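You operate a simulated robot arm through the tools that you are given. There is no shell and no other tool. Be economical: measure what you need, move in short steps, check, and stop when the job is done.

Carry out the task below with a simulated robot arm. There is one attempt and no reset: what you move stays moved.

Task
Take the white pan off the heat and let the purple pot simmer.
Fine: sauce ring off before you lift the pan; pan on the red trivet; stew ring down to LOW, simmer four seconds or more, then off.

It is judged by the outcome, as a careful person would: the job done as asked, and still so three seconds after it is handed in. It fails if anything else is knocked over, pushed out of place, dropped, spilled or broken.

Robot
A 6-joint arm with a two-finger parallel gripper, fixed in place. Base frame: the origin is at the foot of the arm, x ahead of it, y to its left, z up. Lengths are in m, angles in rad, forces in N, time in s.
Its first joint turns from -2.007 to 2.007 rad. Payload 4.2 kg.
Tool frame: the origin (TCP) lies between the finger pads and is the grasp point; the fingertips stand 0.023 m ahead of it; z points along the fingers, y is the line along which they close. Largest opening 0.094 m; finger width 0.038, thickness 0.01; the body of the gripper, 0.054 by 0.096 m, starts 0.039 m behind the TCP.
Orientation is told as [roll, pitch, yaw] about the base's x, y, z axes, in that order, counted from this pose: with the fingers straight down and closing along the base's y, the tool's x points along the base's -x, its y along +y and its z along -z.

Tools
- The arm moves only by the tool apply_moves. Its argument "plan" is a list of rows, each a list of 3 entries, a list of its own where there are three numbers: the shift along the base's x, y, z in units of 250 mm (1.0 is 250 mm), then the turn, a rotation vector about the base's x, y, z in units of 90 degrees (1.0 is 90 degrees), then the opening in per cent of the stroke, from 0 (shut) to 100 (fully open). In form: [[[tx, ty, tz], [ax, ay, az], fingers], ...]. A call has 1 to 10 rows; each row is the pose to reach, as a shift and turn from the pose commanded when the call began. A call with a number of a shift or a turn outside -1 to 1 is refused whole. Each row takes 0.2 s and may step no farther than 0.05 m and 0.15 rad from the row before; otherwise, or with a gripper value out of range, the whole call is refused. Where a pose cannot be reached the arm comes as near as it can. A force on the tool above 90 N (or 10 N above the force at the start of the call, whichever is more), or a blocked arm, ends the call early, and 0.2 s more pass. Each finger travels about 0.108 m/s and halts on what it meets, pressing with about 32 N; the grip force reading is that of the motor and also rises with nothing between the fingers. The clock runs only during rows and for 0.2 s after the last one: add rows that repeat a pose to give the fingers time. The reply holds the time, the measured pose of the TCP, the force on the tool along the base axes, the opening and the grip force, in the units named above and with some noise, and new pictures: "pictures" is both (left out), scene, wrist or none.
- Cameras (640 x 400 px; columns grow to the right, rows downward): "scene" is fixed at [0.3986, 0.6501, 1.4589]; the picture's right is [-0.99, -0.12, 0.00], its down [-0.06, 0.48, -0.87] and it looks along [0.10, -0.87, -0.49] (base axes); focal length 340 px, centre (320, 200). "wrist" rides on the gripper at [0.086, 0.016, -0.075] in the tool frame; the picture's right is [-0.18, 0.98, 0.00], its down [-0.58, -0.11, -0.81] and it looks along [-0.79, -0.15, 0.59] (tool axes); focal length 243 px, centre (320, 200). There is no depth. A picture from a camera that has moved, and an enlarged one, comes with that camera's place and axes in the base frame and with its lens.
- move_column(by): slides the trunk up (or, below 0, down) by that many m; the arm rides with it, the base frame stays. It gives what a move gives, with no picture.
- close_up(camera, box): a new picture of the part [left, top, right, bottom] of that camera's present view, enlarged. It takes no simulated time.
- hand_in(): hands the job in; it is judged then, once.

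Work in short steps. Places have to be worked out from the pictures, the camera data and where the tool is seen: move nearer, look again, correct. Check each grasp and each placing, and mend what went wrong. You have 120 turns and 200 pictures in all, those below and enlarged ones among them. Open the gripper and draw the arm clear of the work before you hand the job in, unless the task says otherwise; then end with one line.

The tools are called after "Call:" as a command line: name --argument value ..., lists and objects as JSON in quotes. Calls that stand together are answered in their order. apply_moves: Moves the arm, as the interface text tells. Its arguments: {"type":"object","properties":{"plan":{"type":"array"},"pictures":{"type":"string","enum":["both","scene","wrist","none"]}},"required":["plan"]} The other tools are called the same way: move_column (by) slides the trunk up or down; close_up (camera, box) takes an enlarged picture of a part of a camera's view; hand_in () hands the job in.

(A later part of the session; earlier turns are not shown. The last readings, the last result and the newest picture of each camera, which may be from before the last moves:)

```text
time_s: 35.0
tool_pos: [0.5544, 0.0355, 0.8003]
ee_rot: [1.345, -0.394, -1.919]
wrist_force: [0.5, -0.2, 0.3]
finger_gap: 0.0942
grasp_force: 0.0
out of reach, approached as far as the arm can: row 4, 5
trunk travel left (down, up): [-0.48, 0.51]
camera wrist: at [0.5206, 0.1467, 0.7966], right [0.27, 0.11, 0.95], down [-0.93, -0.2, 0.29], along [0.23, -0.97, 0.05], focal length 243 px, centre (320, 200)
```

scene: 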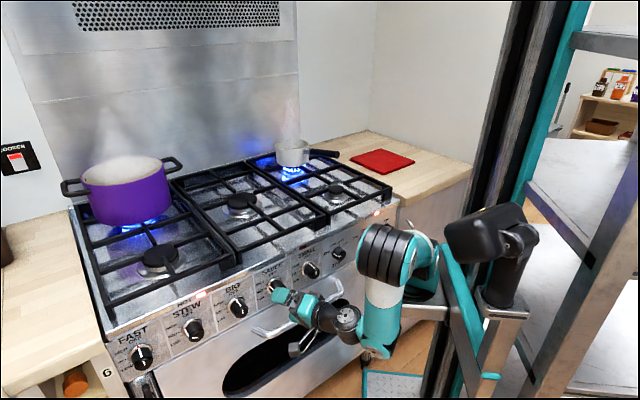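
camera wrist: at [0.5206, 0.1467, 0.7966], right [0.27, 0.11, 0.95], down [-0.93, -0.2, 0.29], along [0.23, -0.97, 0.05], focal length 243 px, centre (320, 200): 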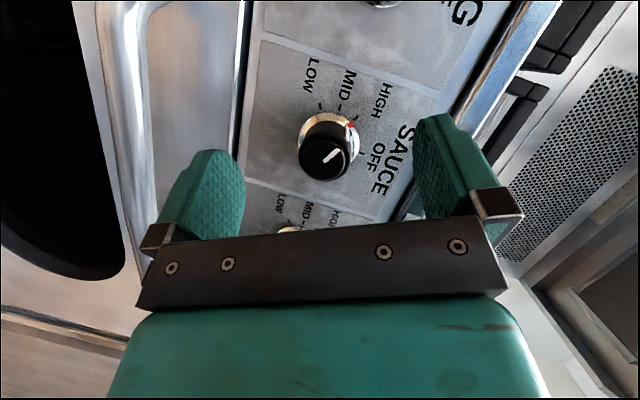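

The sauce pointer is now at HIGH with OFF about 60° further. I'll unroll at this standoff for a second grip.

Call:
apply_moves --plan '[[[-0.02, 0, 0], [-0.06, 0.06, 0], 100], [[-0.04, 0, 0], [-0.12, 0.12, 0], 100], [[-0.06, 0, 0], [-0.18, 0.18, 0], 100], [[-0.06, -0.01, 0], [-0.24, 0.24, 0], 100], [[-0.06, -0.01, 0], [-0.3, 0.3, 0], 100], [[-0.06, -0.01, 0], [-0.36, 0.36, 0], 100], [[-0.06, -0.01, 0], [-0.42, 0.42, 0], 100], [[-0.06, -0.01, 0], [-0.48, 0.48, 0], 100], [[-0.06, -0.01, 0], [-0.5, 0.5, 0], 100]]'

```text
time_s: 37.0
tool_pos: [0.538, 0.0322, 0.7996]
ee_rot: [0.028, -1.168, -0.853]
wrist_force: [-0.5, -0.3, 0.2]
finger_gap: 0.094
grasp_force: 0.1
trunk travel left (down, up): [-0.48, 0.51]
camera wrist: at [0.4811, 0.1205, 0.7487], right [0.77, 0.61, 0.18], down [-0.44, 0.3, 0.85], along [0.47, -0.73, 0.5], focal length 243 px, centre (320, 200)
```

scene: 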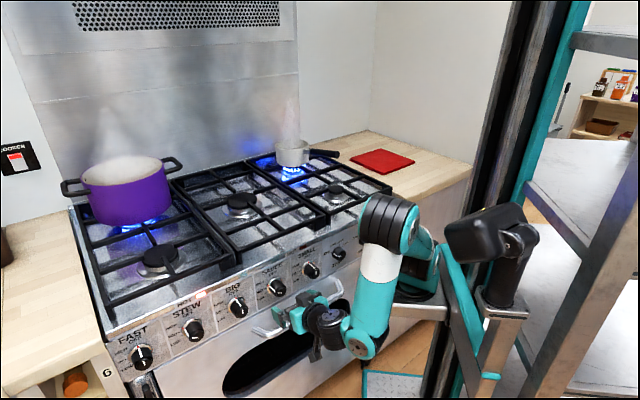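
wrist: 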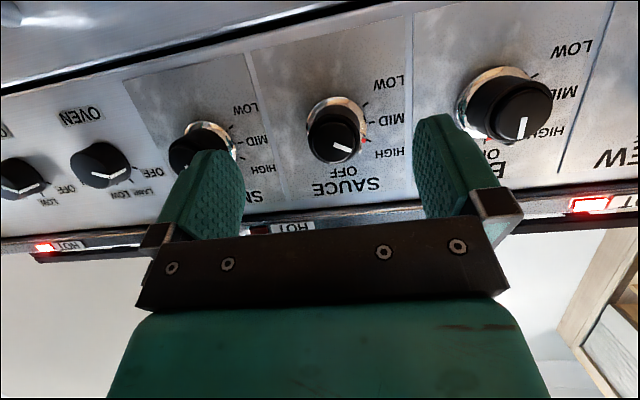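

The orientation is almost restored. To gain travel, I'll pre-roll a further -20° (counter-clockwise) at standoff and see if that's reachable.

Call:
apply_moves --plan '[[[0, 0, 0], [-0.06, 0.06, 0.03], 100], [[0, 0, 0], [-0.12, 0.12, 0.03], 100], [[0, 0, 0], [-0.17, 0.17, 0.03], 100]]'

```text
time_s: 37.8
tool_pos: [0.537, 0.032, 0.8003]
ee_rot: [-0.783, -1.037, -0.069]
wrist_force: [0.3, 0.1, 0.0]
finger_gap: 0.0941
grasp_force: 0.1
trunk travel left (down, up): [-0.48, 0.51]
camera wrist: at [0.4627, 0.1032, 0.7463], right [0.74, 0.65, -0.19], down [-0.23, 0.51, 0.83], along [0.64, -0.57, 0.52], focal length 243 px, centre (320, 200)
```

scene: 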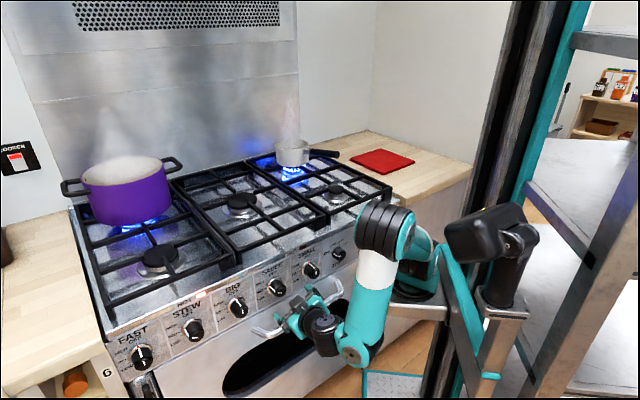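
wrist: 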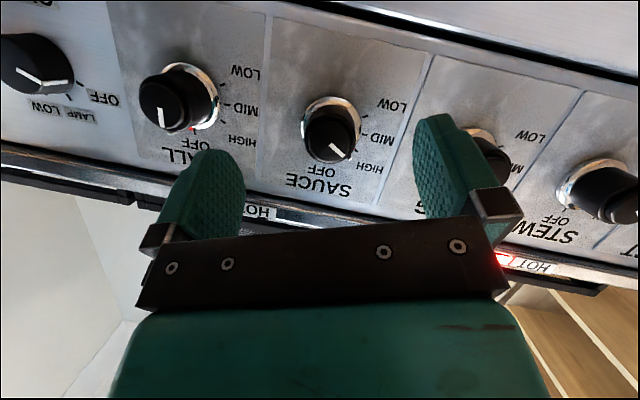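

Reachable. Now I'll advance onto the sauce knob again and close.

Call:
apply_moves --plan '[[[0.06, -0.057, -0.01], [0, 0, 0], 100], [[0.125, -0.113, -0.014], [0, 0, 0], 100], [[0.184, -0.17, -0.014], [0, 0, 0], 100], [[0.184, -0.17, -0.014], [0, 0, 0], 60], [[0.184, -0.17, -0.014], [0, 0, 0], 30], [[0.184, -0.17, -0.014], [0, 0, 0], 20], [[0.184, -0.17, -0.014], [0, 0, 0], 20]]' --pictures "wrist"

```text
time_s: 39.4
tool_pos: [0.583, -0.0115, 0.7966]
ee_rot: [-0.778, -1.038, -0.075]
wrist_force: [7.1, 1.9, -2.2]
finger_gap: 0.0388
grasp_force: 45.1
trunk travel left (down, up): [-0.48, 0.51]
camera wrist: at [0.5092, 0.059, 0.7433], right [0.74, 0.65, -0.19], down [-0.23, 0.51, 0.83], along [0.63, -0.57, 0.52], focal length 243 px, centre (320, 200)
```

wrist: 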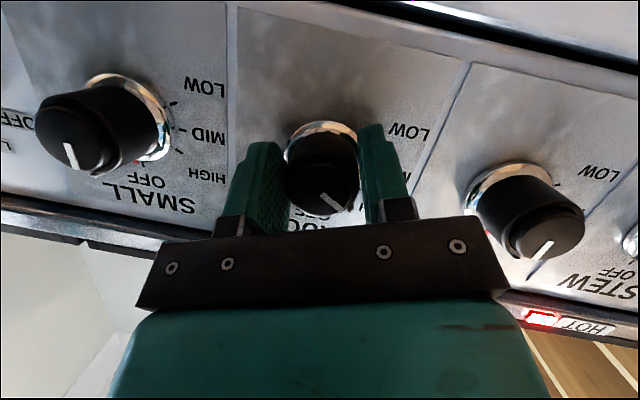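

Gripped. Turning clockwise about 61° towards OFF.

Call:
apply_moves --plan '[[[0, 0, 0], [0.06, -0.06, 0], 20], [[0, 0, 0], [0.12, -0.12, 0], 20], [[0, 0, 0], [0.18, -0.18, 0], 20], [[0, 0, 0], [0.24, -0.24, 0], 20], [[0, 0, 0], [0.3, -0.3, 0], 20], [[0, 0, 0], [0.36, -0.36, 0], 20], [[0, 0, 0], [0.42, -0.42, 0], 20], [[0, 0, 0], [0.48, -0.48, 0], 20]]'

```text
time_s: 41.2
tool_pos: [0.5854, -0.0101, 0.7972]
ee_rot: [1.158, -0.783, -1.787]
wrist_force: [50.1, 5.1, 17.6]
finger_gap: 0.0391
grasp_force: 44.9
trunk travel left (down, up): [-0.48, 0.51]
camera wrist: at [0.5454, 0.0959, 0.7678], right [0.49, 0.41, 0.77], down [-0.82, -0.08, 0.57], along [0.3, -0.91, 0.29], focal length 243 px, centre (320, 200)
```

scene: 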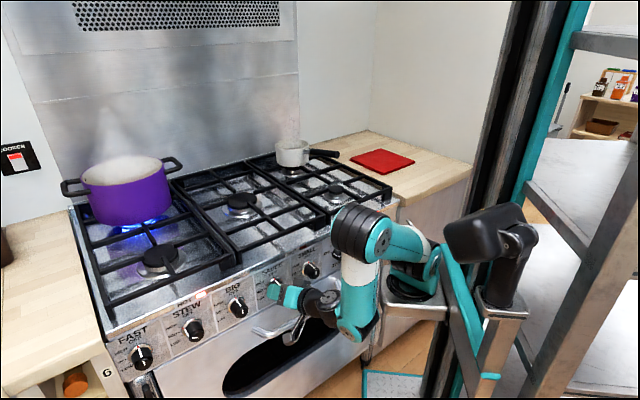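
wrist: 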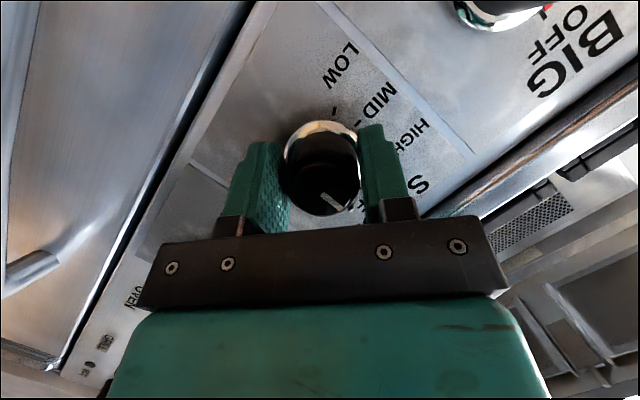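

The sauce flame is out and force is building, so it's likely at the OFF stop. I'll release and back off.

Call:
apply_moves --plan '[[[0, 0, 0], [-0.02, 0.02, 0], 30], [[0, 0, 0], [-0.02, 0.02, 0], 60], [[0, 0, 0], [-0.02, 0.02, 0], 100], [[0, 0, 0], [-0.02, 0.02, 0], 100], [[-0.08, 0.08, 0], [-0.02, 0.02, 0], 100], [[-0.17, 0.17, 0], [-0.02, 0.02, 0], 100], [[-0.24, 0.24, 0], [-0.02, 0.02, 0], 100]]'

```text
time_s: 42.8
tool_pos: [0.5235, 0.0489, 0.7935]
ee_rot: [1.113, -0.822, -1.761]
wrist_force: [-0.4, 0.4, 0.3]
finger_gap: 0.0941
grasp_force: 0.1
trunk travel left (down, up): [-0.48, 0.51]
camera wrist: at [0.4833, 0.154, 0.7624], right [0.53, 0.43, 0.74], down [-0.8, -0.06, 0.6], along [0.3, -0.9, 0.31], focal length 243 px, centre (320, 200)
```

scene: 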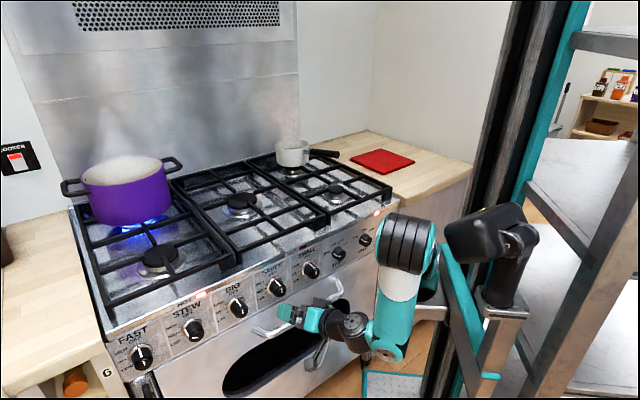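
wrist: 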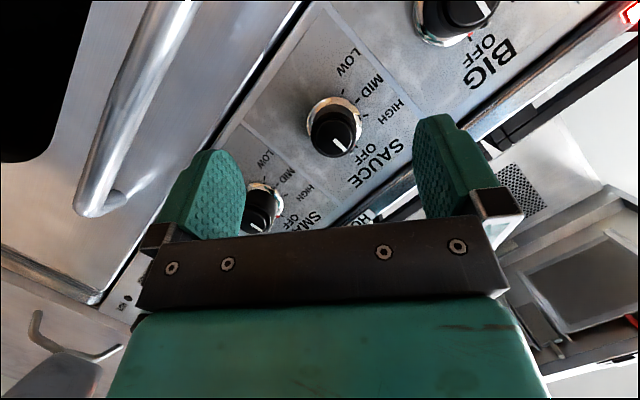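

Let me verify the sauce knob pointer and the flame.

Call:
close_up --camera "scene" --box '[240, 250, 336, 310]'

Call:
close_up --camera "scene" --box '[240, 120, 360, 195]'

Call:
close_up --camera "scene" --box '[150, 300, 246, 360]'

```text
6.67 times, centred on (288, 280) of scene
camera zoom: at [0.3986, 0.6501, 1.4589], right [-0.99, -0.12, 0.0], down [-0.06, 0.48, -0.87], along [0.1, -0.87, -0.49], focal length 2266 px, centre (533, -333)
```

zoom: 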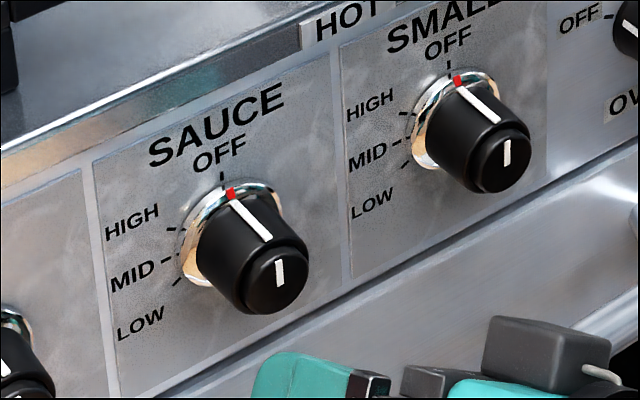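

```text
5.33 times, centred on (300, 158) of scene
camera zoom: at [0.3986, 0.6501, 1.4589], right [-0.99, -0.12, 0.0], down [-0.06, 0.48, -0.87], along [0.1, -0.87, -0.49], focal length 1813 px, centre (427, 427)
```

zoom: 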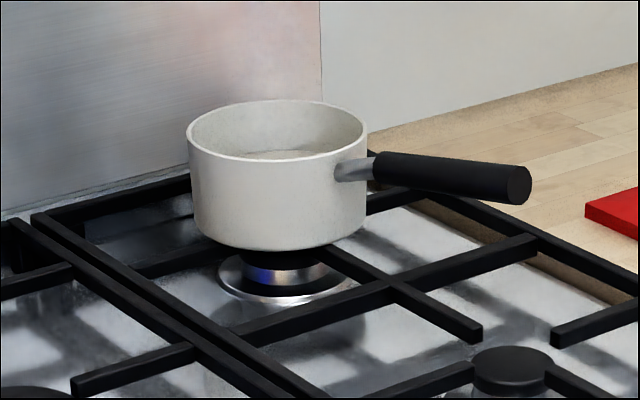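

```text
6.67 times, centred on (198, 330) of scene
camera zoom: at [0.3986, 0.6501, 1.4589], right [-0.99, -0.12, 0.0], down [-0.06, 0.48, -0.87], along [0.1, -0.87, -0.49], focal length 2266 px, centre (1133, -667)
```

zoom: 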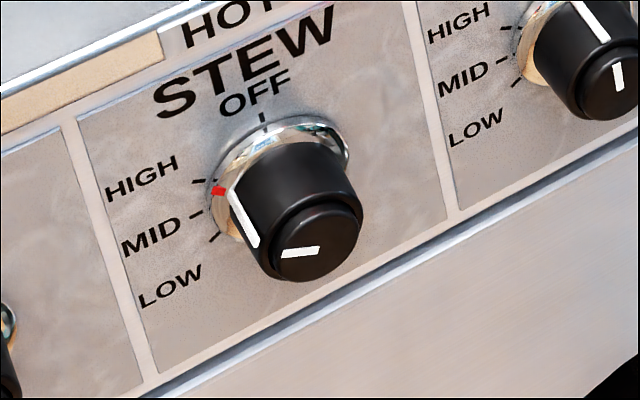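

The sauce knob is at OFF and the flame is out. The stew pointer is just below HIGH (~70°), and LOW is at ~120°. I'll slide along to the stew knob at standoff and unroll a little.

Call:
apply_moves --plan '[[[0, 0, 0.02], [-0.05, 0.05, 0], 100], [[0.06, 0.06, 0.024], [-0.1, 0.1, 0], 100], [[0.18, 0.18, 0.024], [-0.14, 0.14, 0], 100], [[0.3, 0.3, 0.024], [-0.14, 0.14, 0], 100], [[0.42, 0.42, 0.024], [-0.14, 0.14, 0], 100], [[0.54, 0.54, 0.024], [-0.14, 0.14, 0], 100], [[0.64, 0.645, 0.024], [-0.14, 0.14, 0], 100]]'

```text
time_s: 44.4
tool_pos: [0.6845, 0.2119, 0.8012]
ee_rot: [0.756, -1.055, -1.467]
wrist_force: [-0.1, -0.3, 0.3]
finger_gap: 0.0939
grasp_force: 0.1
trunk travel left (down, up): [-0.48, 0.51]
camera wrist: at [0.6354, 0.3076, 0.7576], right [0.66, 0.57, 0.49], down [-0.65, 0.09, 0.76], along [0.39, -0.82, 0.43], focal length 243 px, centre (320, 200)
```

scene: 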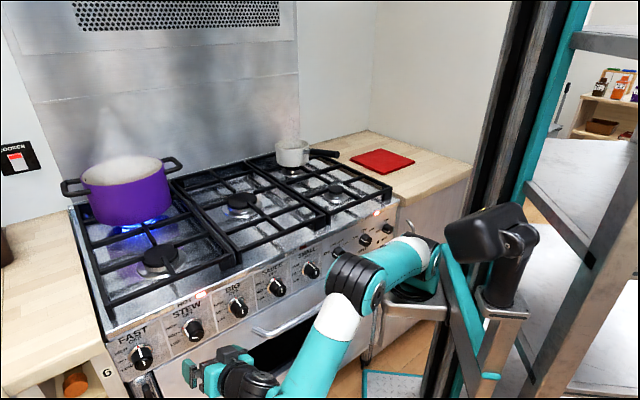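
wrist: 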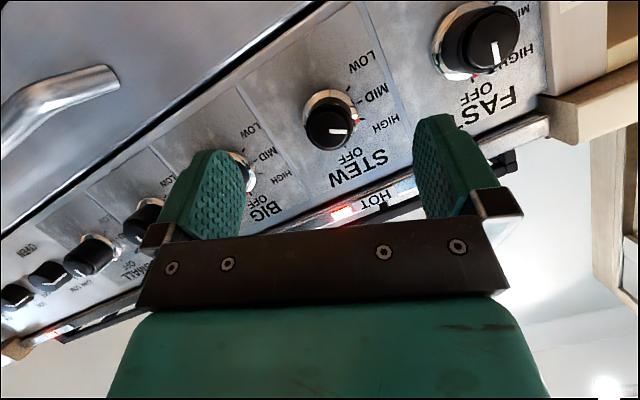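

I reached the stew knob standoff, and alignment is good (knob e≈0.635, z≈0.80). I'll advance and close on it.

Call:
apply_moves --plan '[[[0.08, -0.08, -0.01], [0, 0, 0], 100], [[0.16, -0.16, -0.016], [0, 0, 0], 100], [[0.243, -0.241, -0.016], [0, 0, 0], 100], [[0.243, -0.241, -0.016], [0, 0, 0], 60], [[0.243, -0.241, -0.016], [0, 0, 0], 30], [[0.243, -0.241, -0.016], [0, 0, 0], 20], [[0.243, -0.241, -0.016], [0, 0, 0], 20]]' --pictures "wrist"

```text
time_s: 46.0
tool_pos: [0.7466, 0.1551, 0.7981]
ee_rot: [0.766, -1.052, -1.473]
wrist_force: [37.0, 14.6, 16.4]
finger_gap: 0.0382
grasp_force: 45.3
trunk travel left (down, up): [-0.48, 0.51]
camera wrist: at [0.6971, 0.2495, 0.7543], right [0.65, 0.57, 0.5], down [-0.65, 0.09, 0.76], along [0.39, -0.82, 0.43], focal length 243 px, centre (320, 200)
```

wrist: 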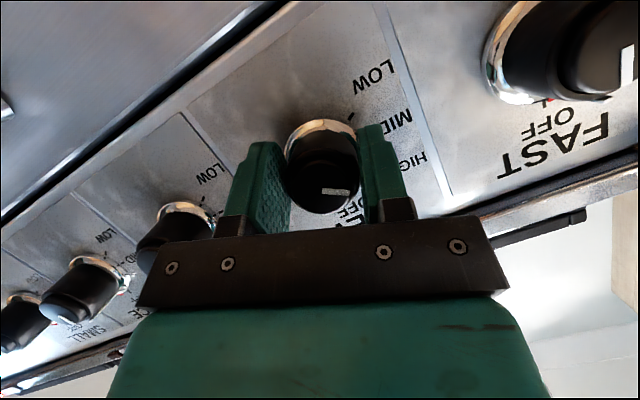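

Gripped with some side force, so I'll recentre by ~3 mm. Then I'll turn counter-clockwise about 38° and check.

Call:
apply_moves --plan '[[[0.01, 0.012, 0.0], [0, 0, 0], 20], [[0.01, 0.012, 0.0], [-0.06, 0.06, 0], 20], [[0.01, 0.012, 0.0], [-0.12, 0.12, 0], 20], [[0.01, 0.012, 0.0], [-0.18, 0.18, 0], 20], [[0.01, 0.012, 0.0], [-0.24, 0.24, 0], 20], [[0.01, 0.012, 0.0], [-0.3, 0.3, 0], 20]]'

Call:
close_up --camera "wrist" --box '[240, 60, 440, 220]'

```text
time_s: 47.4
tool_pos: [0.742, 0.1473, 0.787]
ee_rot: [-0.7, -1.05, -0.111]
wrist_force: [24.4, 60.6, -14.1]
finger_gap: 0.0403
grasp_force: 23.3
out of reach, approached as far as the arm can: row 6
trunk travel left (down, up): [-0.48, 0.51]
camera wrist: at [0.6673, 0.2177, 0.7346], right [0.72, 0.68, -0.15], down [-0.26, 0.47, 0.85], along [0.64, -0.57, 0.51], focal length 243 px, centre (320, 200)
```

scene: 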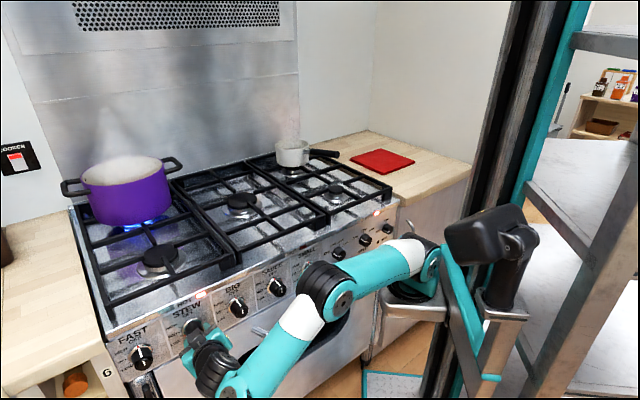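
wrist: 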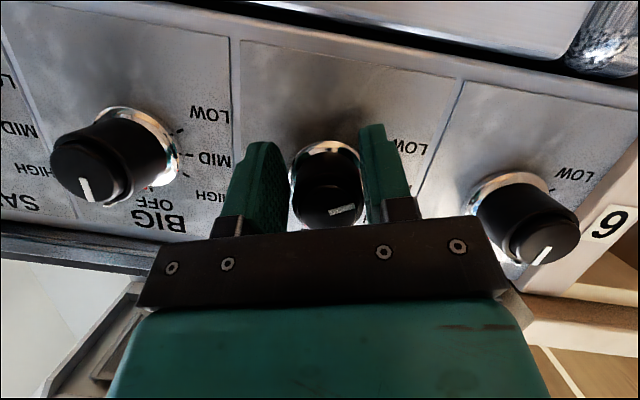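

```text
2.50 times, centred on (340, 140) of wrist
camera zoom: at [0.6673, 0.2177, 0.7346], right [0.72, 0.68, -0.15], down [-0.26, 0.47, 0.85], along [0.64, -0.57, 0.51], focal length 606 px, centre (270, 350)
```

zoom: 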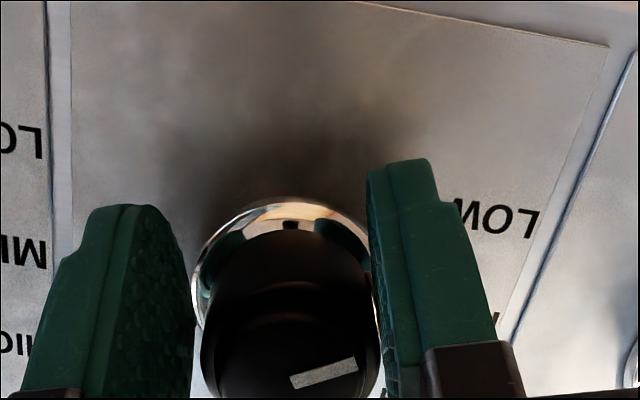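

The far roll end exceeded reach and force built up. I'll open, back off and check where the pointer is.

Call:
apply_moves --plan '[[[0, 0, 0], [0, 0, 0], 60], [[0, 0, 0], [0, 0, 0], 100], [[0, 0, 0], [0, 0, 0], 100], [[-0.07, 0.07, 0], [0.03, -0.03, 0], 100], [[-0.14, 0.14, 0], [0.09, -0.09, 0], 100], [[-0.22, 0.24, 0.02], [0.15, -0.15, 0], 100]]' --pictures "wrist"

Call:
close_up --camera "wrist" --box '[240, 60, 440, 220]'

```text
time_s: 48.8
tool_pos: [0.6876, 0.1985, 0.7992]
ee_rot: [0.037, -1.178, -0.816]
wrist_force: [0.1, 0.3, 0.6]
finger_gap: 0.0938
grasp_force: 0.1
trunk travel left (down, up): [-0.48, 0.51]
camera wrist: at [0.6274, 0.2846, 0.7482], right [0.74, 0.65, 0.18], down [-0.46, 0.28, 0.84], along [0.49, -0.71, 0.5], focal length 243 px, centre (320, 200)
```

wrist: 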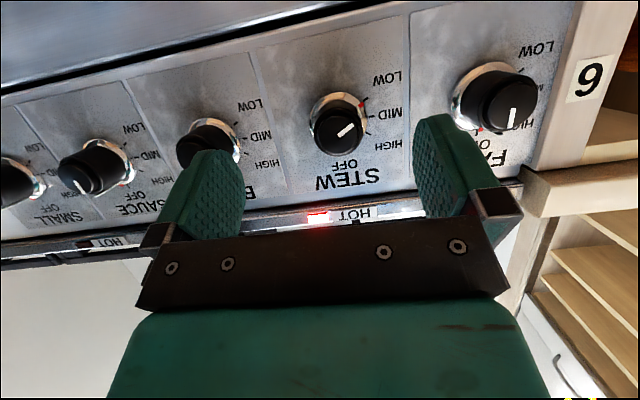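

```text
2.50 times, centred on (340, 140) of wrist
camera zoom: at [0.6274, 0.2846, 0.7482], right [0.74, 0.65, 0.18], down [-0.46, 0.28, 0.84], along [0.49, -0.71, 0.5], focal length 606 px, centre (270, 350)
```

zoom: 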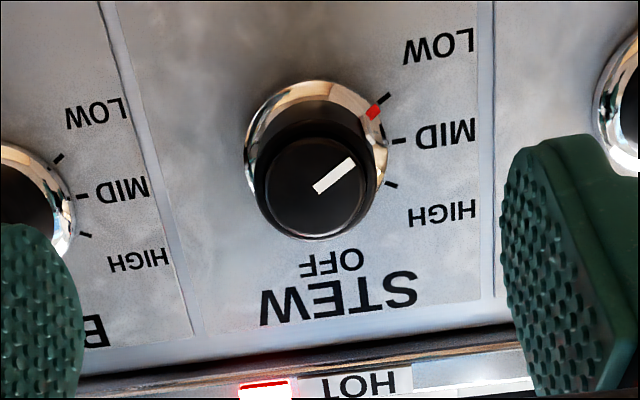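

Stew is within ~5° of LOW. I'll regrip at the present roll, correct that small remainder, let it simmer, then go on to OFF from the same grip.

Call:
apply_moves --plan '[[[0.08, -0.058, 0], [0, 0, 0], 100], [[0.16, -0.117, 0], [0, 0, 0], 100], [[0.239, -0.175, -0.004], [0, 0, 0], 100], [[0.239, -0.175, -0.004], [0, 0, 0], 60], [[0.239, -0.175, -0.004], [0, 0, 0], 30], [[0.239, -0.175, -0.004], [0, 0, 0], 20], [[0.239, -0.175, -0.004], [0, 0, 0], 20]]' --pictures "wrist"

```text
time_s: 50.4
tool_pos: [0.7455, 0.1517, 0.7967]
ee_rot: [0.03, -1.175, -0.81]
wrist_force: [-16.4, -8.8, -2.0]
finger_gap: 0.0386
grasp_force: 45.6
trunk travel left (down, up): [-0.48, 0.51]
camera wrist: at [0.6859, 0.2378, 0.746], right [0.74, 0.65, 0.18], down [-0.45, 0.28, 0.85], along [0.49, -0.71, 0.5], focal length 243 px, centre (320, 200)
```

wrist: 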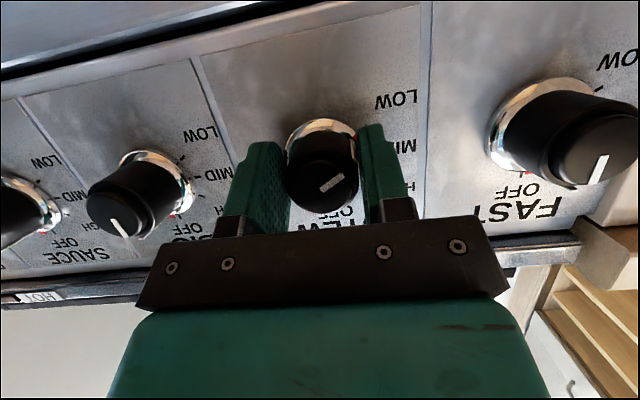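

Gripped. Turning CCW about 6°, then holding for several rows while it simmers.

Call:
apply_moves --plan '[[[-0.004, -0.004, 0], [-0.025, 0.025, 0], 20], [[-0.004, -0.004, 0], [-0.05, 0.05, 0], 20], [[-0.004, -0.004, 0], [-0.05, 0.05, 0], 20], [[-0.004, -0.004, 0], [-0.05, 0.05, 0], 20], [[-0.004, -0.004, 0], [-0.05, 0.05, 0], 20], [[-0.004, -0.004, 0], [-0.05, 0.05, 0], 20], [[-0.004, -0.004, 0], [-0.05, 0.05, 0], 20], [[-0.004, -0.004, 0], [-0.05, 0.05, 0], 20]]'

Call:
close_up --camera "wrist" --box '[240, 80, 440, 240]'

Call:
close_up --camera "scene" --box '[60, 180, 220, 280]'

```text
time_s: 52.2
tool_pos: [0.7465, 0.1531, 0.7977]
ee_rot: [-0.25, -1.163, -0.55]
wrist_force: [-28.9, -9.6, -10.7]
finger_gap: 0.0385
grasp_force: 44.9
trunk travel left (down, up): [-0.48, 0.51]
camera wrist: at [0.6817, 0.2334, 0.7449], right [0.75, 0.66, 0.07], down [-0.39, 0.35, 0.85], along [0.54, -0.67, 0.52], focal length 243 px, centre (320, 200)
```

scene: 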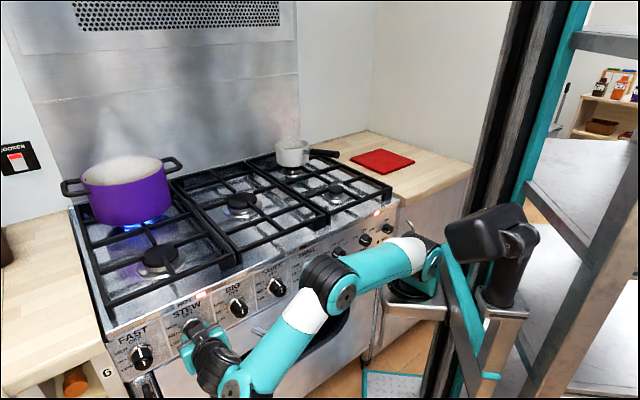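
wrist: 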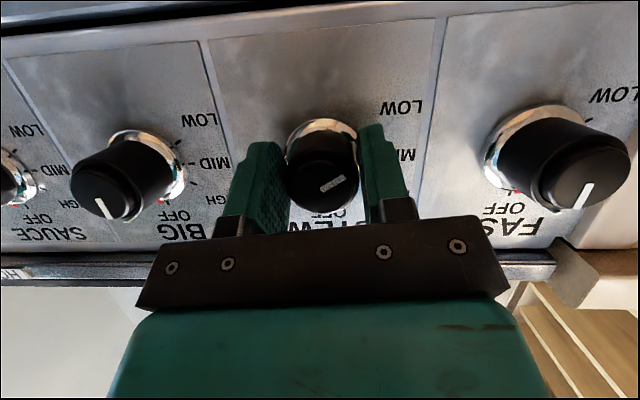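

```text
2.50 times, centred on (340, 160) of wrist
camera zoom: at [0.6817, 0.2334, 0.7449], right [0.75, 0.66, 0.07], down [-0.39, 0.35, 0.85], along [0.54, -0.67, 0.52], focal length 606 px, centre (270, 300)
```

zoom: 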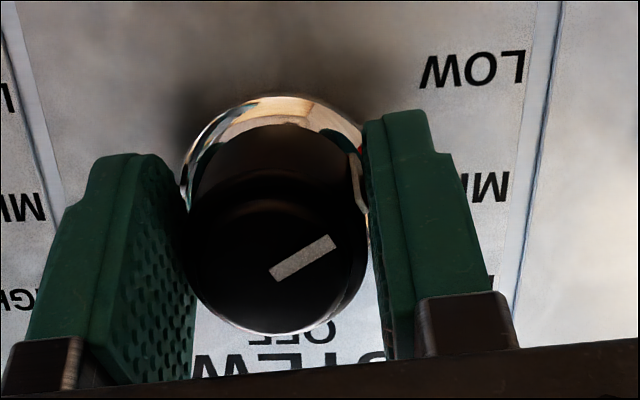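

```text
4.00 times, centred on (140, 230) of scene
camera zoom: at [0.3986, 0.6501, 1.4589], right [-0.99, -0.12, 0.0], down [-0.06, 0.48, -0.87], along [0.1, -0.87, -0.49], focal length 1360 px, centre (1040, 80)
```

zoom: 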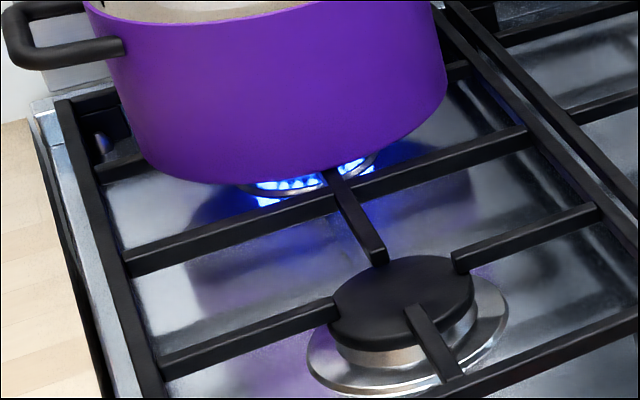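

The stew flame is low. I'll hold at LOW for more simmer time.

Call:
apply_moves --plan '[[[0, 0, 0], [0, 0, 0], 20], [[0, 0, 0], [0, 0, 0], 20], [[0, 0, 0], [0, 0, 0], 20], [[0, 0, 0], [0, 0, 0], 20], [[0, 0, 0], [0, 0, 0], 20], [[0, 0, 0], [0, 0, 0], 20], [[0, 0, 0], [0, 0, 0], 20], [[0, 0, 0], [0, 0, 0], 20], [[0, 0, 0], [0, 0, 0], 20], [[0, 0, 0], [0, 0, 0], 20]]' --pictures "none"

Call:
apply_moves --plan '[[[0, 0, 0], [0, 0, 0], 20], [[0, 0, 0], [0, 0, 0], 20], [[0, 0, 0], [0, 0, 0], 20], [[0, 0, 0], [0, 0, 0], 20], [[0, 0, 0], [0, 0, 0], 20], [[0, 0, 0], [0, 0, 0], 20], [[0, 0, 0], [0, 0, 0], 20], [[0, 0, 0], [0, 0, 0], 20], [[0, 0, 0], [0, 0, 0], 20], [[0, 0, 0], [0, 0, 0], 20]]' --pictures "none"

```text
time_s: 54.4
tool_pos: [0.7458, 0.1518, 0.7979]
ee_rot: [-0.249, -1.162, -0.551]
wrist_force: [-28.7, -7.9, -8.6]
finger_gap: 0.0388
grasp_force: 44.6
trunk travel left (down, up): [-0.48, 0.51]
```

```text
time_s: 56.6
tool_pos: [0.7458, 0.152, 0.7976]
ee_rot: [-0.25, -1.161, -0.548]
wrist_force: [-27.7, -5.3, -8.3]
finger_gap: 0.0388
grasp_force: 44.9
trunk travel left (down, up): [-0.48, 0.51]
```

Simmered for more than 4 s (also ~5 s near LOW beforehand). Now turning clockwise about 61°.

Call:
apply_moves --plan '[[[0, 0, 0], [0.06, -0.06, 0], 20], [[0, 0, 0], [0.12, -0.12, 0], 20], [[0, 0, 0], [0.18, -0.18, 0], 20], [[0, 0, 0], [0.24, -0.24, 0], 20], [[0, 0, 0], [0.3, -0.3, 0], 20], [[0, 0, 0], [0.36, -0.36, 0], 20], [[0, 0, 0], [0.42, -0.42, 0], 20], [[0, 0, 0], [0.48, -0.48, 0], 20]]' --pictures "wrist"

```text
time_s: 58.4
tool_pos: [0.7468, 0.154, 0.7978]
ee_rot: [1.319, -0.549, -1.889]
wrist_force: [8.6, 2.5, -1.4]
finger_gap: 0.0388
grasp_force: 45.4
trunk travel left (down, up): [-0.48, 0.51]
camera wrist: at [0.7117, 0.2636, 0.7823], right [0.34, 0.25, 0.91], down [-0.91, -0.17, 0.38], along [0.25, -0.95, 0.17], focal length 243 px, centre (320, 200)
```

wrist: 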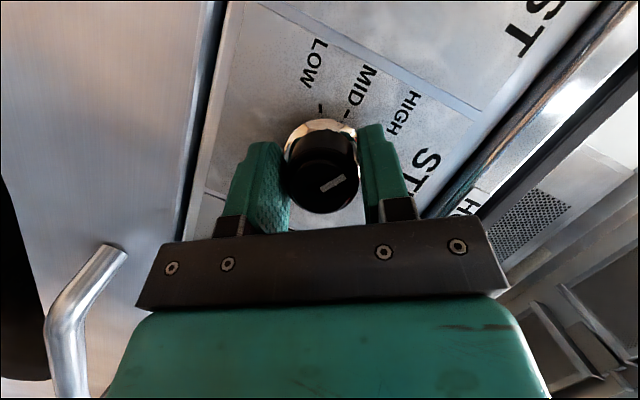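

No limits yet; I'll continue clockwise.

Call:
apply_moves --plan '[[[0, 0, 0], [0.06, -0.06, 0], 20], [[0, 0, 0], [0.12, -0.12, 0], 20], [[0, 0, 0], [0.18, -0.18, 0], 20], [[0, 0, 0], [0.24, -0.24, 0], 20], [[0, 0, 0], [0.3, -0.3, 0], 20], [[0, 0, 0], [0.36, -0.36, 0], 20], [[0, 0, 0], [0.42, -0.42, 0], 20]]'

```text
time_s: 59.8
tool_pos: [0.757, 0.1609, 0.8016]
ee_rot: [1.621, 0.122, -1.952]
wrist_force: [-74.1, 9.2, 4.4]
finger_gap: 0.0389
grasp_force: 45.1
out of reach, approached as far as the arm can: row 5, 6
trunk travel left (down, up): [-0.48, 0.51]
stopped in row 6: the force on the tool passed its limit (the readings are from after the stop); the commanded pose is now the measured one
camera wrist: at [0.7192, 0.2678, 0.8244], right [-0.16, -0.26, 0.95], down [-0.95, -0.22, -0.22], along [0.27, -0.94, -0.21], focal length 243 px, centre (320, 200)
```

scene: 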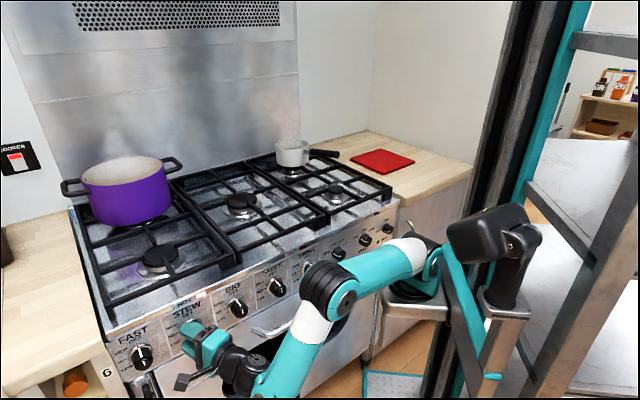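
wrist: 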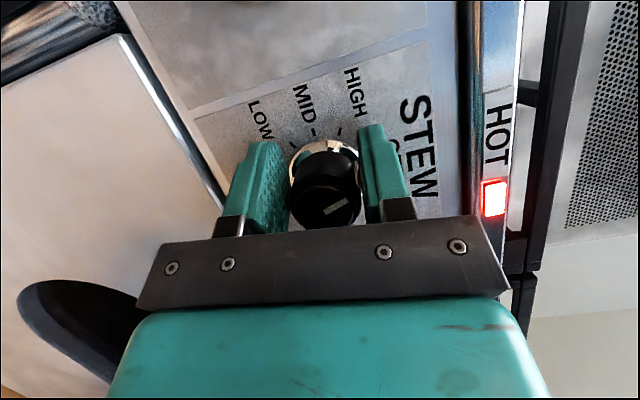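

The stew flame appears out, but the pointer may be short of OFF. Release, back off and check.

Call:
apply_moves --plan '[[[0, 0, 0], [0, 0, 0], 60], [[0, 0, 0], [0, 0, 0], 100], [[0, 0, 0], [0, 0, 0], 100], [[-0.08, 0.08, 0], [-0.03, 0.03, 0], 100], [[-0.17, 0.17, 0], [-0.09, 0.09, 0], 100], [[-0.26, 0.24, 0], [-0.15, 0.15, 0], 100]]' --pictures "wrist"

Call:
close_up --camera "wrist" --box '[240, 80, 440, 240]'

Call:
close_up --camera "scene" --box '[60, 180, 220, 280]'

```text
time_s: 61.2
tool_pos: [0.6958, 0.2163, 0.8022]
ee_rot: [1.49, -0.181, -1.952]
wrist_force: [-0.5, -0.1, -0.1]
finger_gap: 0.094
grasp_force: 0.0
trunk travel left (down, up): [-0.48, 0.51]
camera wrist: at [0.6613, 0.3283, 0.8085], right [0.07, -0.04, 1.0], down [-0.97, -0.24, 0.06], along [0.23, -0.97, -0.05], focal length 243 px, centre (320, 200)
```

wrist: 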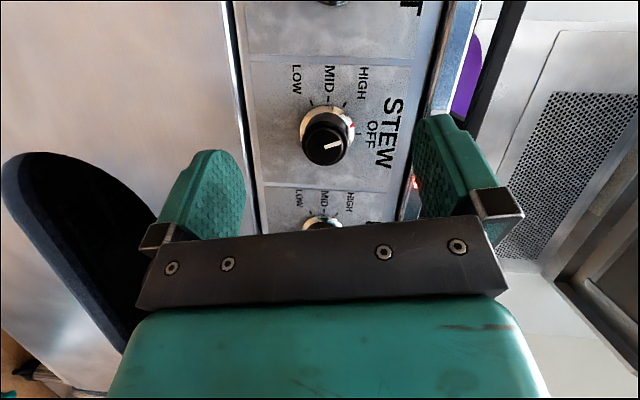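

```text
2.50 times, centred on (340, 160) of wrist
camera zoom: at [0.6613, 0.3283, 0.8085], right [0.07, -0.04, 1.0], down [-0.97, -0.24, 0.06], along [0.23, -0.97, -0.05], focal length 606 px, centre (270, 300)
```

zoom: 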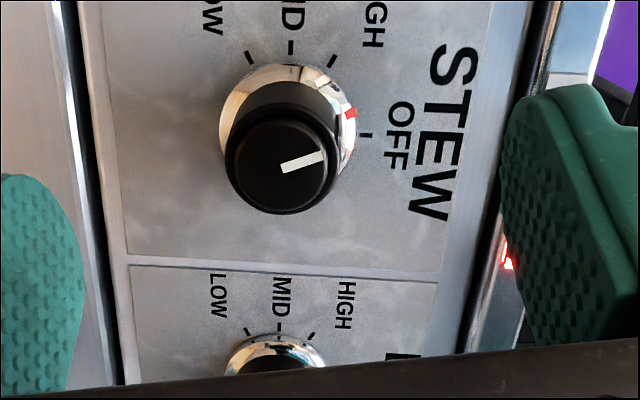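

```text
4.00 times, centred on (140, 230) of scene
camera zoom: at [0.3986, 0.6501, 1.4589], right [-0.99, -0.12, 0.0], down [-0.06, 0.48, -0.87], along [0.1, -0.87, -0.49], focal length 1360 px, centre (1040, 80)
```

zoom: 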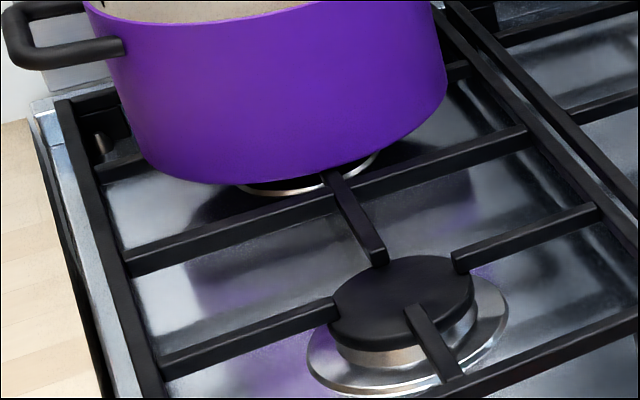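

The flame is out, but the pointer is ~18° short of OFF. I'll unroll and regrip for the last bit.

Call:
apply_moves --plan '[[[0, 0, 0], [-0.06, 0.06, 0], 100], [[0, 0, 0], [-0.12, 0.12, 0], 100], [[-0.01, -0.01, 0], [-0.18, 0.18, 0], 100], [[-0.025, -0.025, 0], [-0.24, 0.24, 0], 100], [[-0.025, -0.025, -0.01], [-0.3, 0.3, 0], 100], [[-0.025, -0.025, -0.015], [-0.36, 0.36, 0], 100], [[-0.025, -0.025, -0.015], [-0.42, 0.42, 0], 100]]' --pictures "wrist"

```text
time_s: 62.8
tool_pos: [0.6895, 0.2117, 0.7955]
ee_rot: [0.877, -0.985, -1.578]
wrist_force: [-0.2, -0.4, -0.3]
finger_gap: 0.0944
grasp_force: 0.0
trunk travel left (down, up): [-0.48, 0.51]
camera wrist: at [0.6436, 0.3113, 0.7566], right [0.63, 0.52, 0.57], down [-0.69, 0.04, 0.72], along [0.35, -0.85, 0.39], focal length 243 px, centre (320, 200)
```

wrist: 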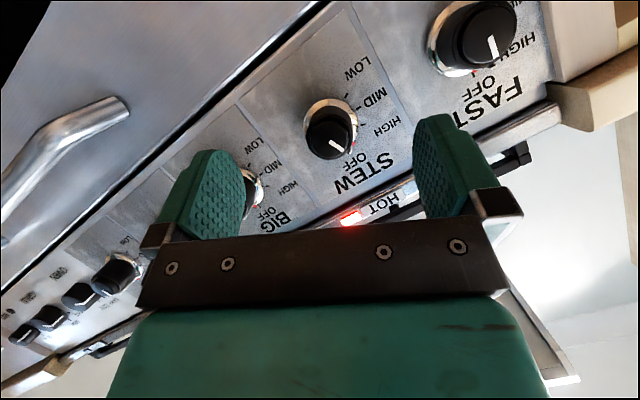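

Advancing, gripping and turning the last ~23° to OFF.

Call:
apply_moves --plan '[[[0.08, -0.08, 0.004], [0, 0, 0], 100], [[0.16, -0.16, 0.008], [0, 0, 0], 100], [[0.228, -0.231, 0.008], [0, 0, 0], 80], [[0.228, -0.231, 0.008], [0, 0, 0], 50], [[0.228, -0.231, 0.008], [0, 0, 0], 20], [[0.228, -0.231, 0.008], [0, 0, 0], 20], [[0.228, -0.231, 0.008], [0.06, -0.06, 0], 20], [[0.228, -0.231, 0.008], [0.12, -0.12, 0], 20], [[0.228, -0.231, 0.008], [0.17, -0.17, 0], 20], [[0.228, -0.231, 0.008], [0.19, -0.19, 0], 20]]' --pictures "wrist"

```text
time_s: 65.0
tool_pos: [0.7477, 0.1528, 0.7983]
ee_rot: [1.249, -0.636, -1.853]
wrist_force: [10.8, -9.6, 0.5]
finger_gap: 0.0381
grasp_force: 45.3
trunk travel left (down, up): [-0.48, 0.51]
camera wrist: at [0.7117, 0.2617, 0.7777], right [0.41, 0.31, 0.86], down [-0.87, -0.14, 0.47], along [0.26, -0.94, 0.21], focal length 243 px, centre (320, 200)
```

wrist: 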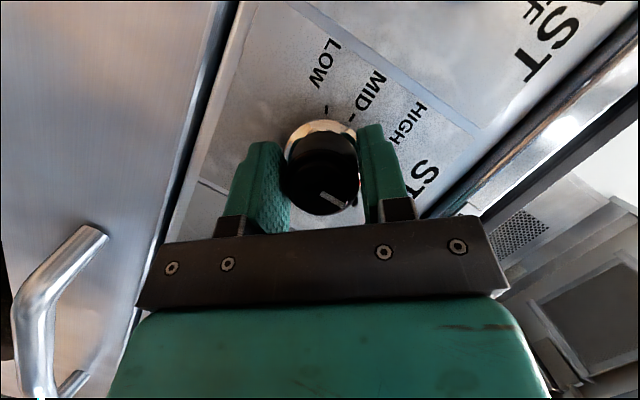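

Release, back off and check the pointer.

Call:
apply_moves --plan '[[[0, 0, 0], [0, 0, 0], 60], [[0, 0, 0], [0, 0, 0], 100], [[0, 0, 0], [0, 0, 0], 100], [[-0.08, 0.08, 0], [0, 0, 0], 100], [[-0.17, 0.17, 0], [0, 0, 0], 100], [[-0.25, 0.25, 0], [0, 0, 0], 100]]' --pictures "wrist"

Call:
close_up --camera "wrist" --box '[240, 80, 440, 240]'

```text
time_s: 66.4
tool_pos: [0.686, 0.2163, 0.7965]
ee_rot: [1.246, -0.639, -1.851]
wrist_force: [0.4, 0.4, 0.3]
finger_gap: 0.0941
grasp_force: 0.1
trunk travel left (down, up): [-0.48, 0.51]
camera wrist: at [0.6498, 0.3245, 0.7754], right [0.41, 0.31, 0.86], down [-0.87, -0.14, 0.47], along [0.26, -0.94, 0.21], focal length 243 px, centre (320, 200)
```

wrist: 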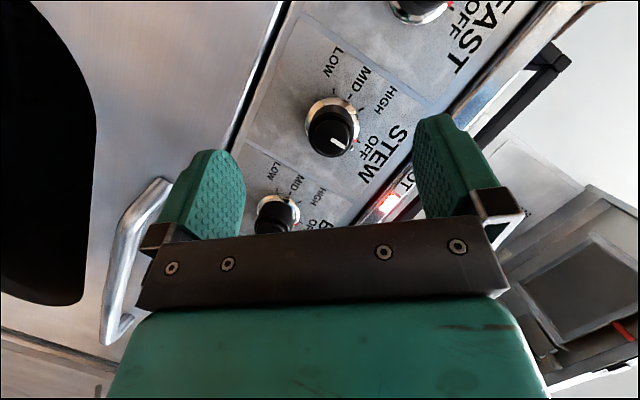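

```text
2.50 times, centred on (340, 160) of wrist
camera zoom: at [0.6498, 0.3245, 0.7754], right [0.41, 0.31, 0.86], down [-0.87, -0.14, 0.47], along [0.26, -0.94, 0.21], focal length 606 px, centre (270, 300)
```

zoom: 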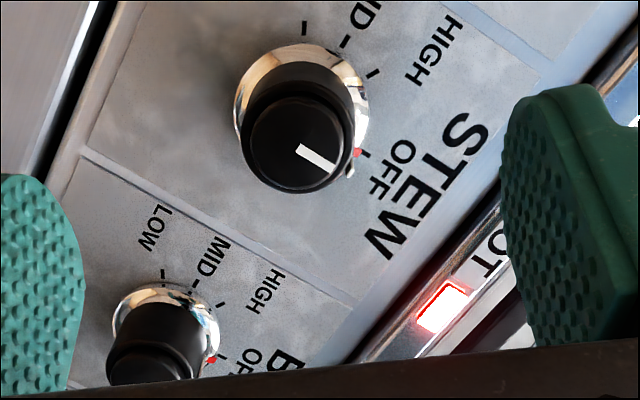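

Stew is at OFF. Now the pan: I'll raise the trunk back up at this standoff, then unroll and pitch the tool down.

Call:
move_column --by 0.32

Call:
apply_moves --plan '[[[-0.05, -0.05, 0.05], [-0.06, 0.06, 0], 100], [[-0.1, -0.1, 0.1], [-0.12, 0.12, 0], 100], [[-0.15, -0.15, 0.15], [-0.18, 0.18, 0], 100], [[-0.2, -0.2, 0.2], [-0.24, 0.24, 0], 100], [[-0.25, -0.25, 0.25], [-0.3, 0.3, 0], 100], [[-0.3, -0.3, 0.3], [-0.36, 0.36, 0], 100], [[-0.35, -0.35, 0.35], [-0.38, 0.38, 0], 100]]'

```text
time_s: 69.6
tool_pos: [0.6862, 0.216, 1.1163]
ee_rot: [1.247, -0.641, -1.85]
wrist_force: [0.7, 0.5, 0.6]
finger_gap: 0.0941
grasp_force: 0.0
trunk travel left (down, up): [-0.8, 0.19]
```

```text
time_s: 71.2
tool_pos: [0.5991, 0.1294, 1.2039]
ee_rot: [0.045, -1.17, -0.832]
wrist_force: [0.1, 0.1, -0.4]
finger_gap: 0.0939
grasp_force: 0.0
trunk travel left (down, up): [-0.8, 0.19]
camera wrist: at [0.54, 0.2166, 1.1539], right [0.75, 0.64, 0.19], down [-0.45, 0.28, 0.85], along [0.49, -0.72, 0.5], focal length 243 px, centre (320, 200)
```

scene: 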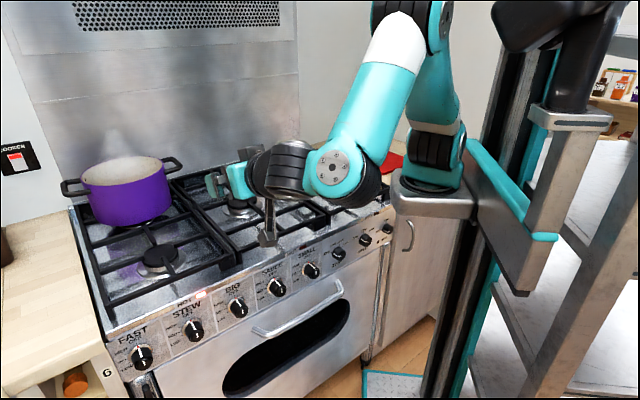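
wrist: 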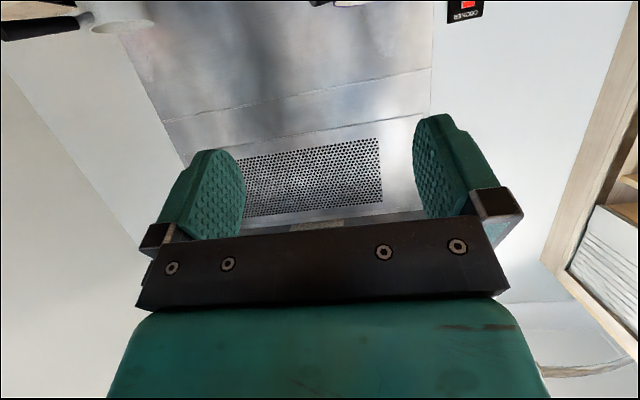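

Now pitch the tool to point down and bring it in towards the pan side.

Call:
apply_moves --plan '[[[-0.04, -0.05, 0.05], [0.06, 0.06, 0], 100], [[-0.08, -0.1, 0.1], [0.12, 0.12, 0], 100], [[-0.12, -0.16, 0.15], [0.18, 0.18, 0], 100], [[-0.16, -0.22, 0.2], [0.24, 0.24, 0], 100], [[-0.2, -0.28, 0.25], [0.3, 0.3, 0], 100], [[-0.24, -0.34, 0.3], [0.36, 0.36, 0], 100], [[-0.28, -0.4, 0.34], [0.42, 0.42, 0], 100], [[-0.32, -0.46, 0.38], [0.48, 0.48, 0], 100], [[-0.36, -0.52, 0.4], [0.52, 0.52, 0], 100]]'

```text
time_s: 73.2
tool_pos: [0.5082, -0.0019, 1.3026]
ee_rot: [0.006, -0.016, -0.807]
wrist_force: [-0.3, 0.6, -0.5]
finger_gap: 0.0941
grasp_force: 0.1
trunk travel left (down, up): [-0.8, 0.19]
camera wrist: at [0.4594, 0.0733, 1.3759], right [0.84, 0.55, 0.01], down [0.31, -0.49, 0.81], along [0.45, -0.68, -0.58], focal length 243 px, centre (320, 200)
```

scene: 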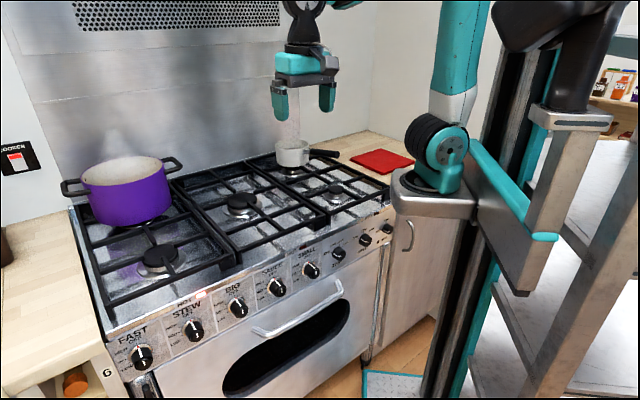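
wrist: 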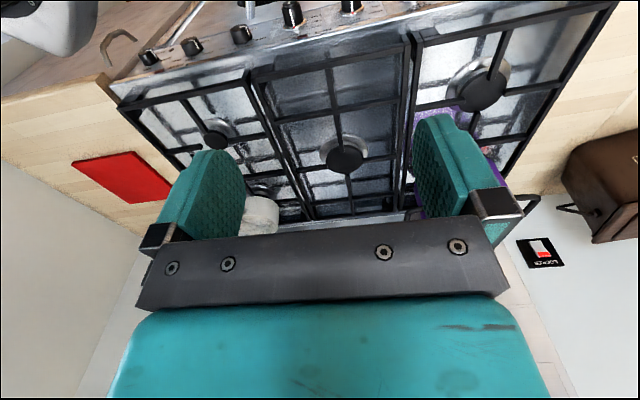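

Trivet is at ≈(0.30,-0.59,0.96). The pan handle runs roughly along base -x, so I'll return the tool yaw to ~0 and move towards the handle, staying high.

Call:
apply_moves --plan '[[[-0.054, -0.12, 0], [0, 0, 0.065], 100], [[-0.108, -0.24, 0], [0, 0, 0.13], 100], [[-0.162, -0.36, 0], [0, 0, 0.195], 100], [[-0.216, -0.48, 0], [0, 0, 0.26], 100], [[-0.27, -0.6, 0], [0, 0, 0.325], 100], [[-0.324, -0.72, 0], [0, 0, 0.39], 100], [[-0.378, -0.84, 0], [0, 0, 0.455], 100], [[-0.4, -0.99, 0], [0, 0, 0.514], 100]]'

```text
time_s: 75.0
tool_pos: [0.4082, -0.2523, 1.3025]
ee_rot: [0.002, -0.018, 0.002]
wrist_force: [-0.1, 0.1, 0.4]
finger_gap: 0.0942
grasp_force: 0.1
out of reach, approached as far as the arm can: row 4, 5, 6, 7
trunk travel left (down, up): [-0.8, 0.19]
camera wrist: at [0.3214, -0.2348, 1.3752], right [0.18, 0.98, 0.01], down [0.57, -0.11, 0.82], along [0.8, -0.14, -0.58], focal length 243 px, centre (320, 200)
```

scene: 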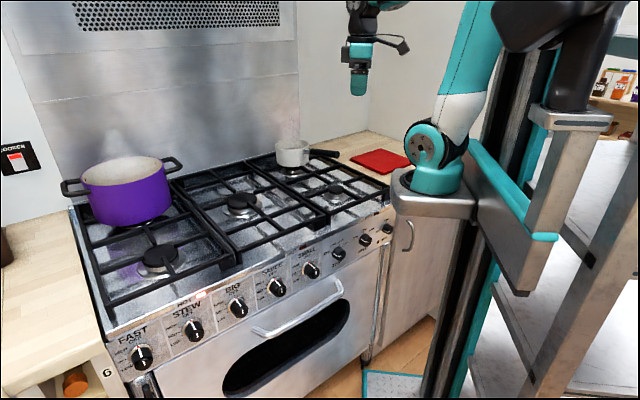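
wrist: 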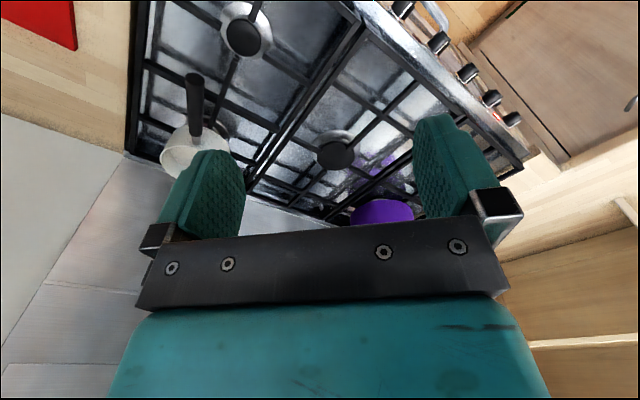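

Triangulated the handle: black part from ≈(0.57,-0.51,1.01) to the tip ≈(0.46,-0.43,1.04); pan centre ≈(0.64,-0.56). I'll go above the handle near the pan with the tool yawed -36°, still high.

Call:
apply_moves --plan '[[[0.06, -0.12, 0], [0, 0, -0.06], 100], [[0.12, -0.24, 0], [0, 0, -0.12], 100], [[0.18, -0.36, 0], [0, 0, -0.18], 100], [[0.25, -0.48, -0.05], [0, 0, -0.24], 100], [[0.32, -0.6, -0.1], [0, 0, -0.3], 100], [[0.39, -0.72, -0.16], [0, 0, -0.35], 100], [[0.46, -0.84, -0.22], [0, 0, -0.4], 100], [[0.5, -0.92, -0.3], [0, 0, -0.4], 100]]'

```text
time_s: 76.8
tool_pos: [0.5357, -0.4758, 1.2285]
ee_rot: [0.006, -0.018, -0.627]
wrist_force: [-0.6, -0.6, 1.0]
finger_gap: 0.094
grasp_force: 0.1
trunk travel left (down, up): [-0.8, 0.19]
camera wrist: at [0.4748, -0.4099, 1.3016], right [0.73, 0.69, 0.01], down [0.39, -0.42, 0.82], along [0.56, -0.59, -0.58], focal length 243 px, centre (320, 200)
```

scene: 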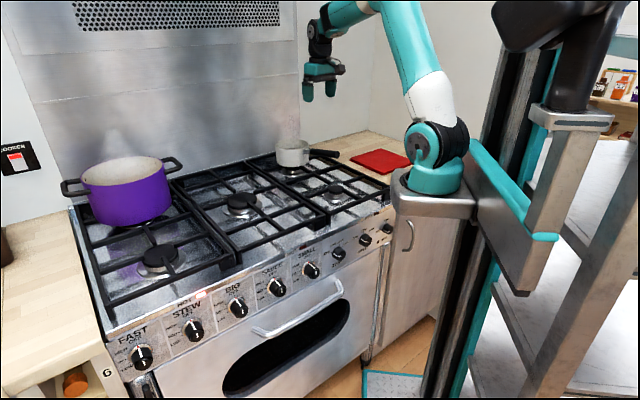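
wrist: 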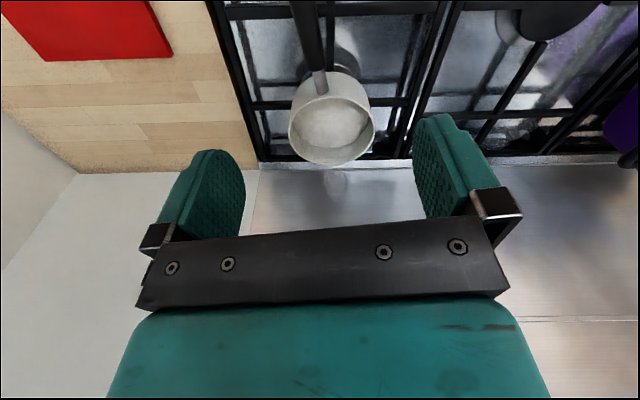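

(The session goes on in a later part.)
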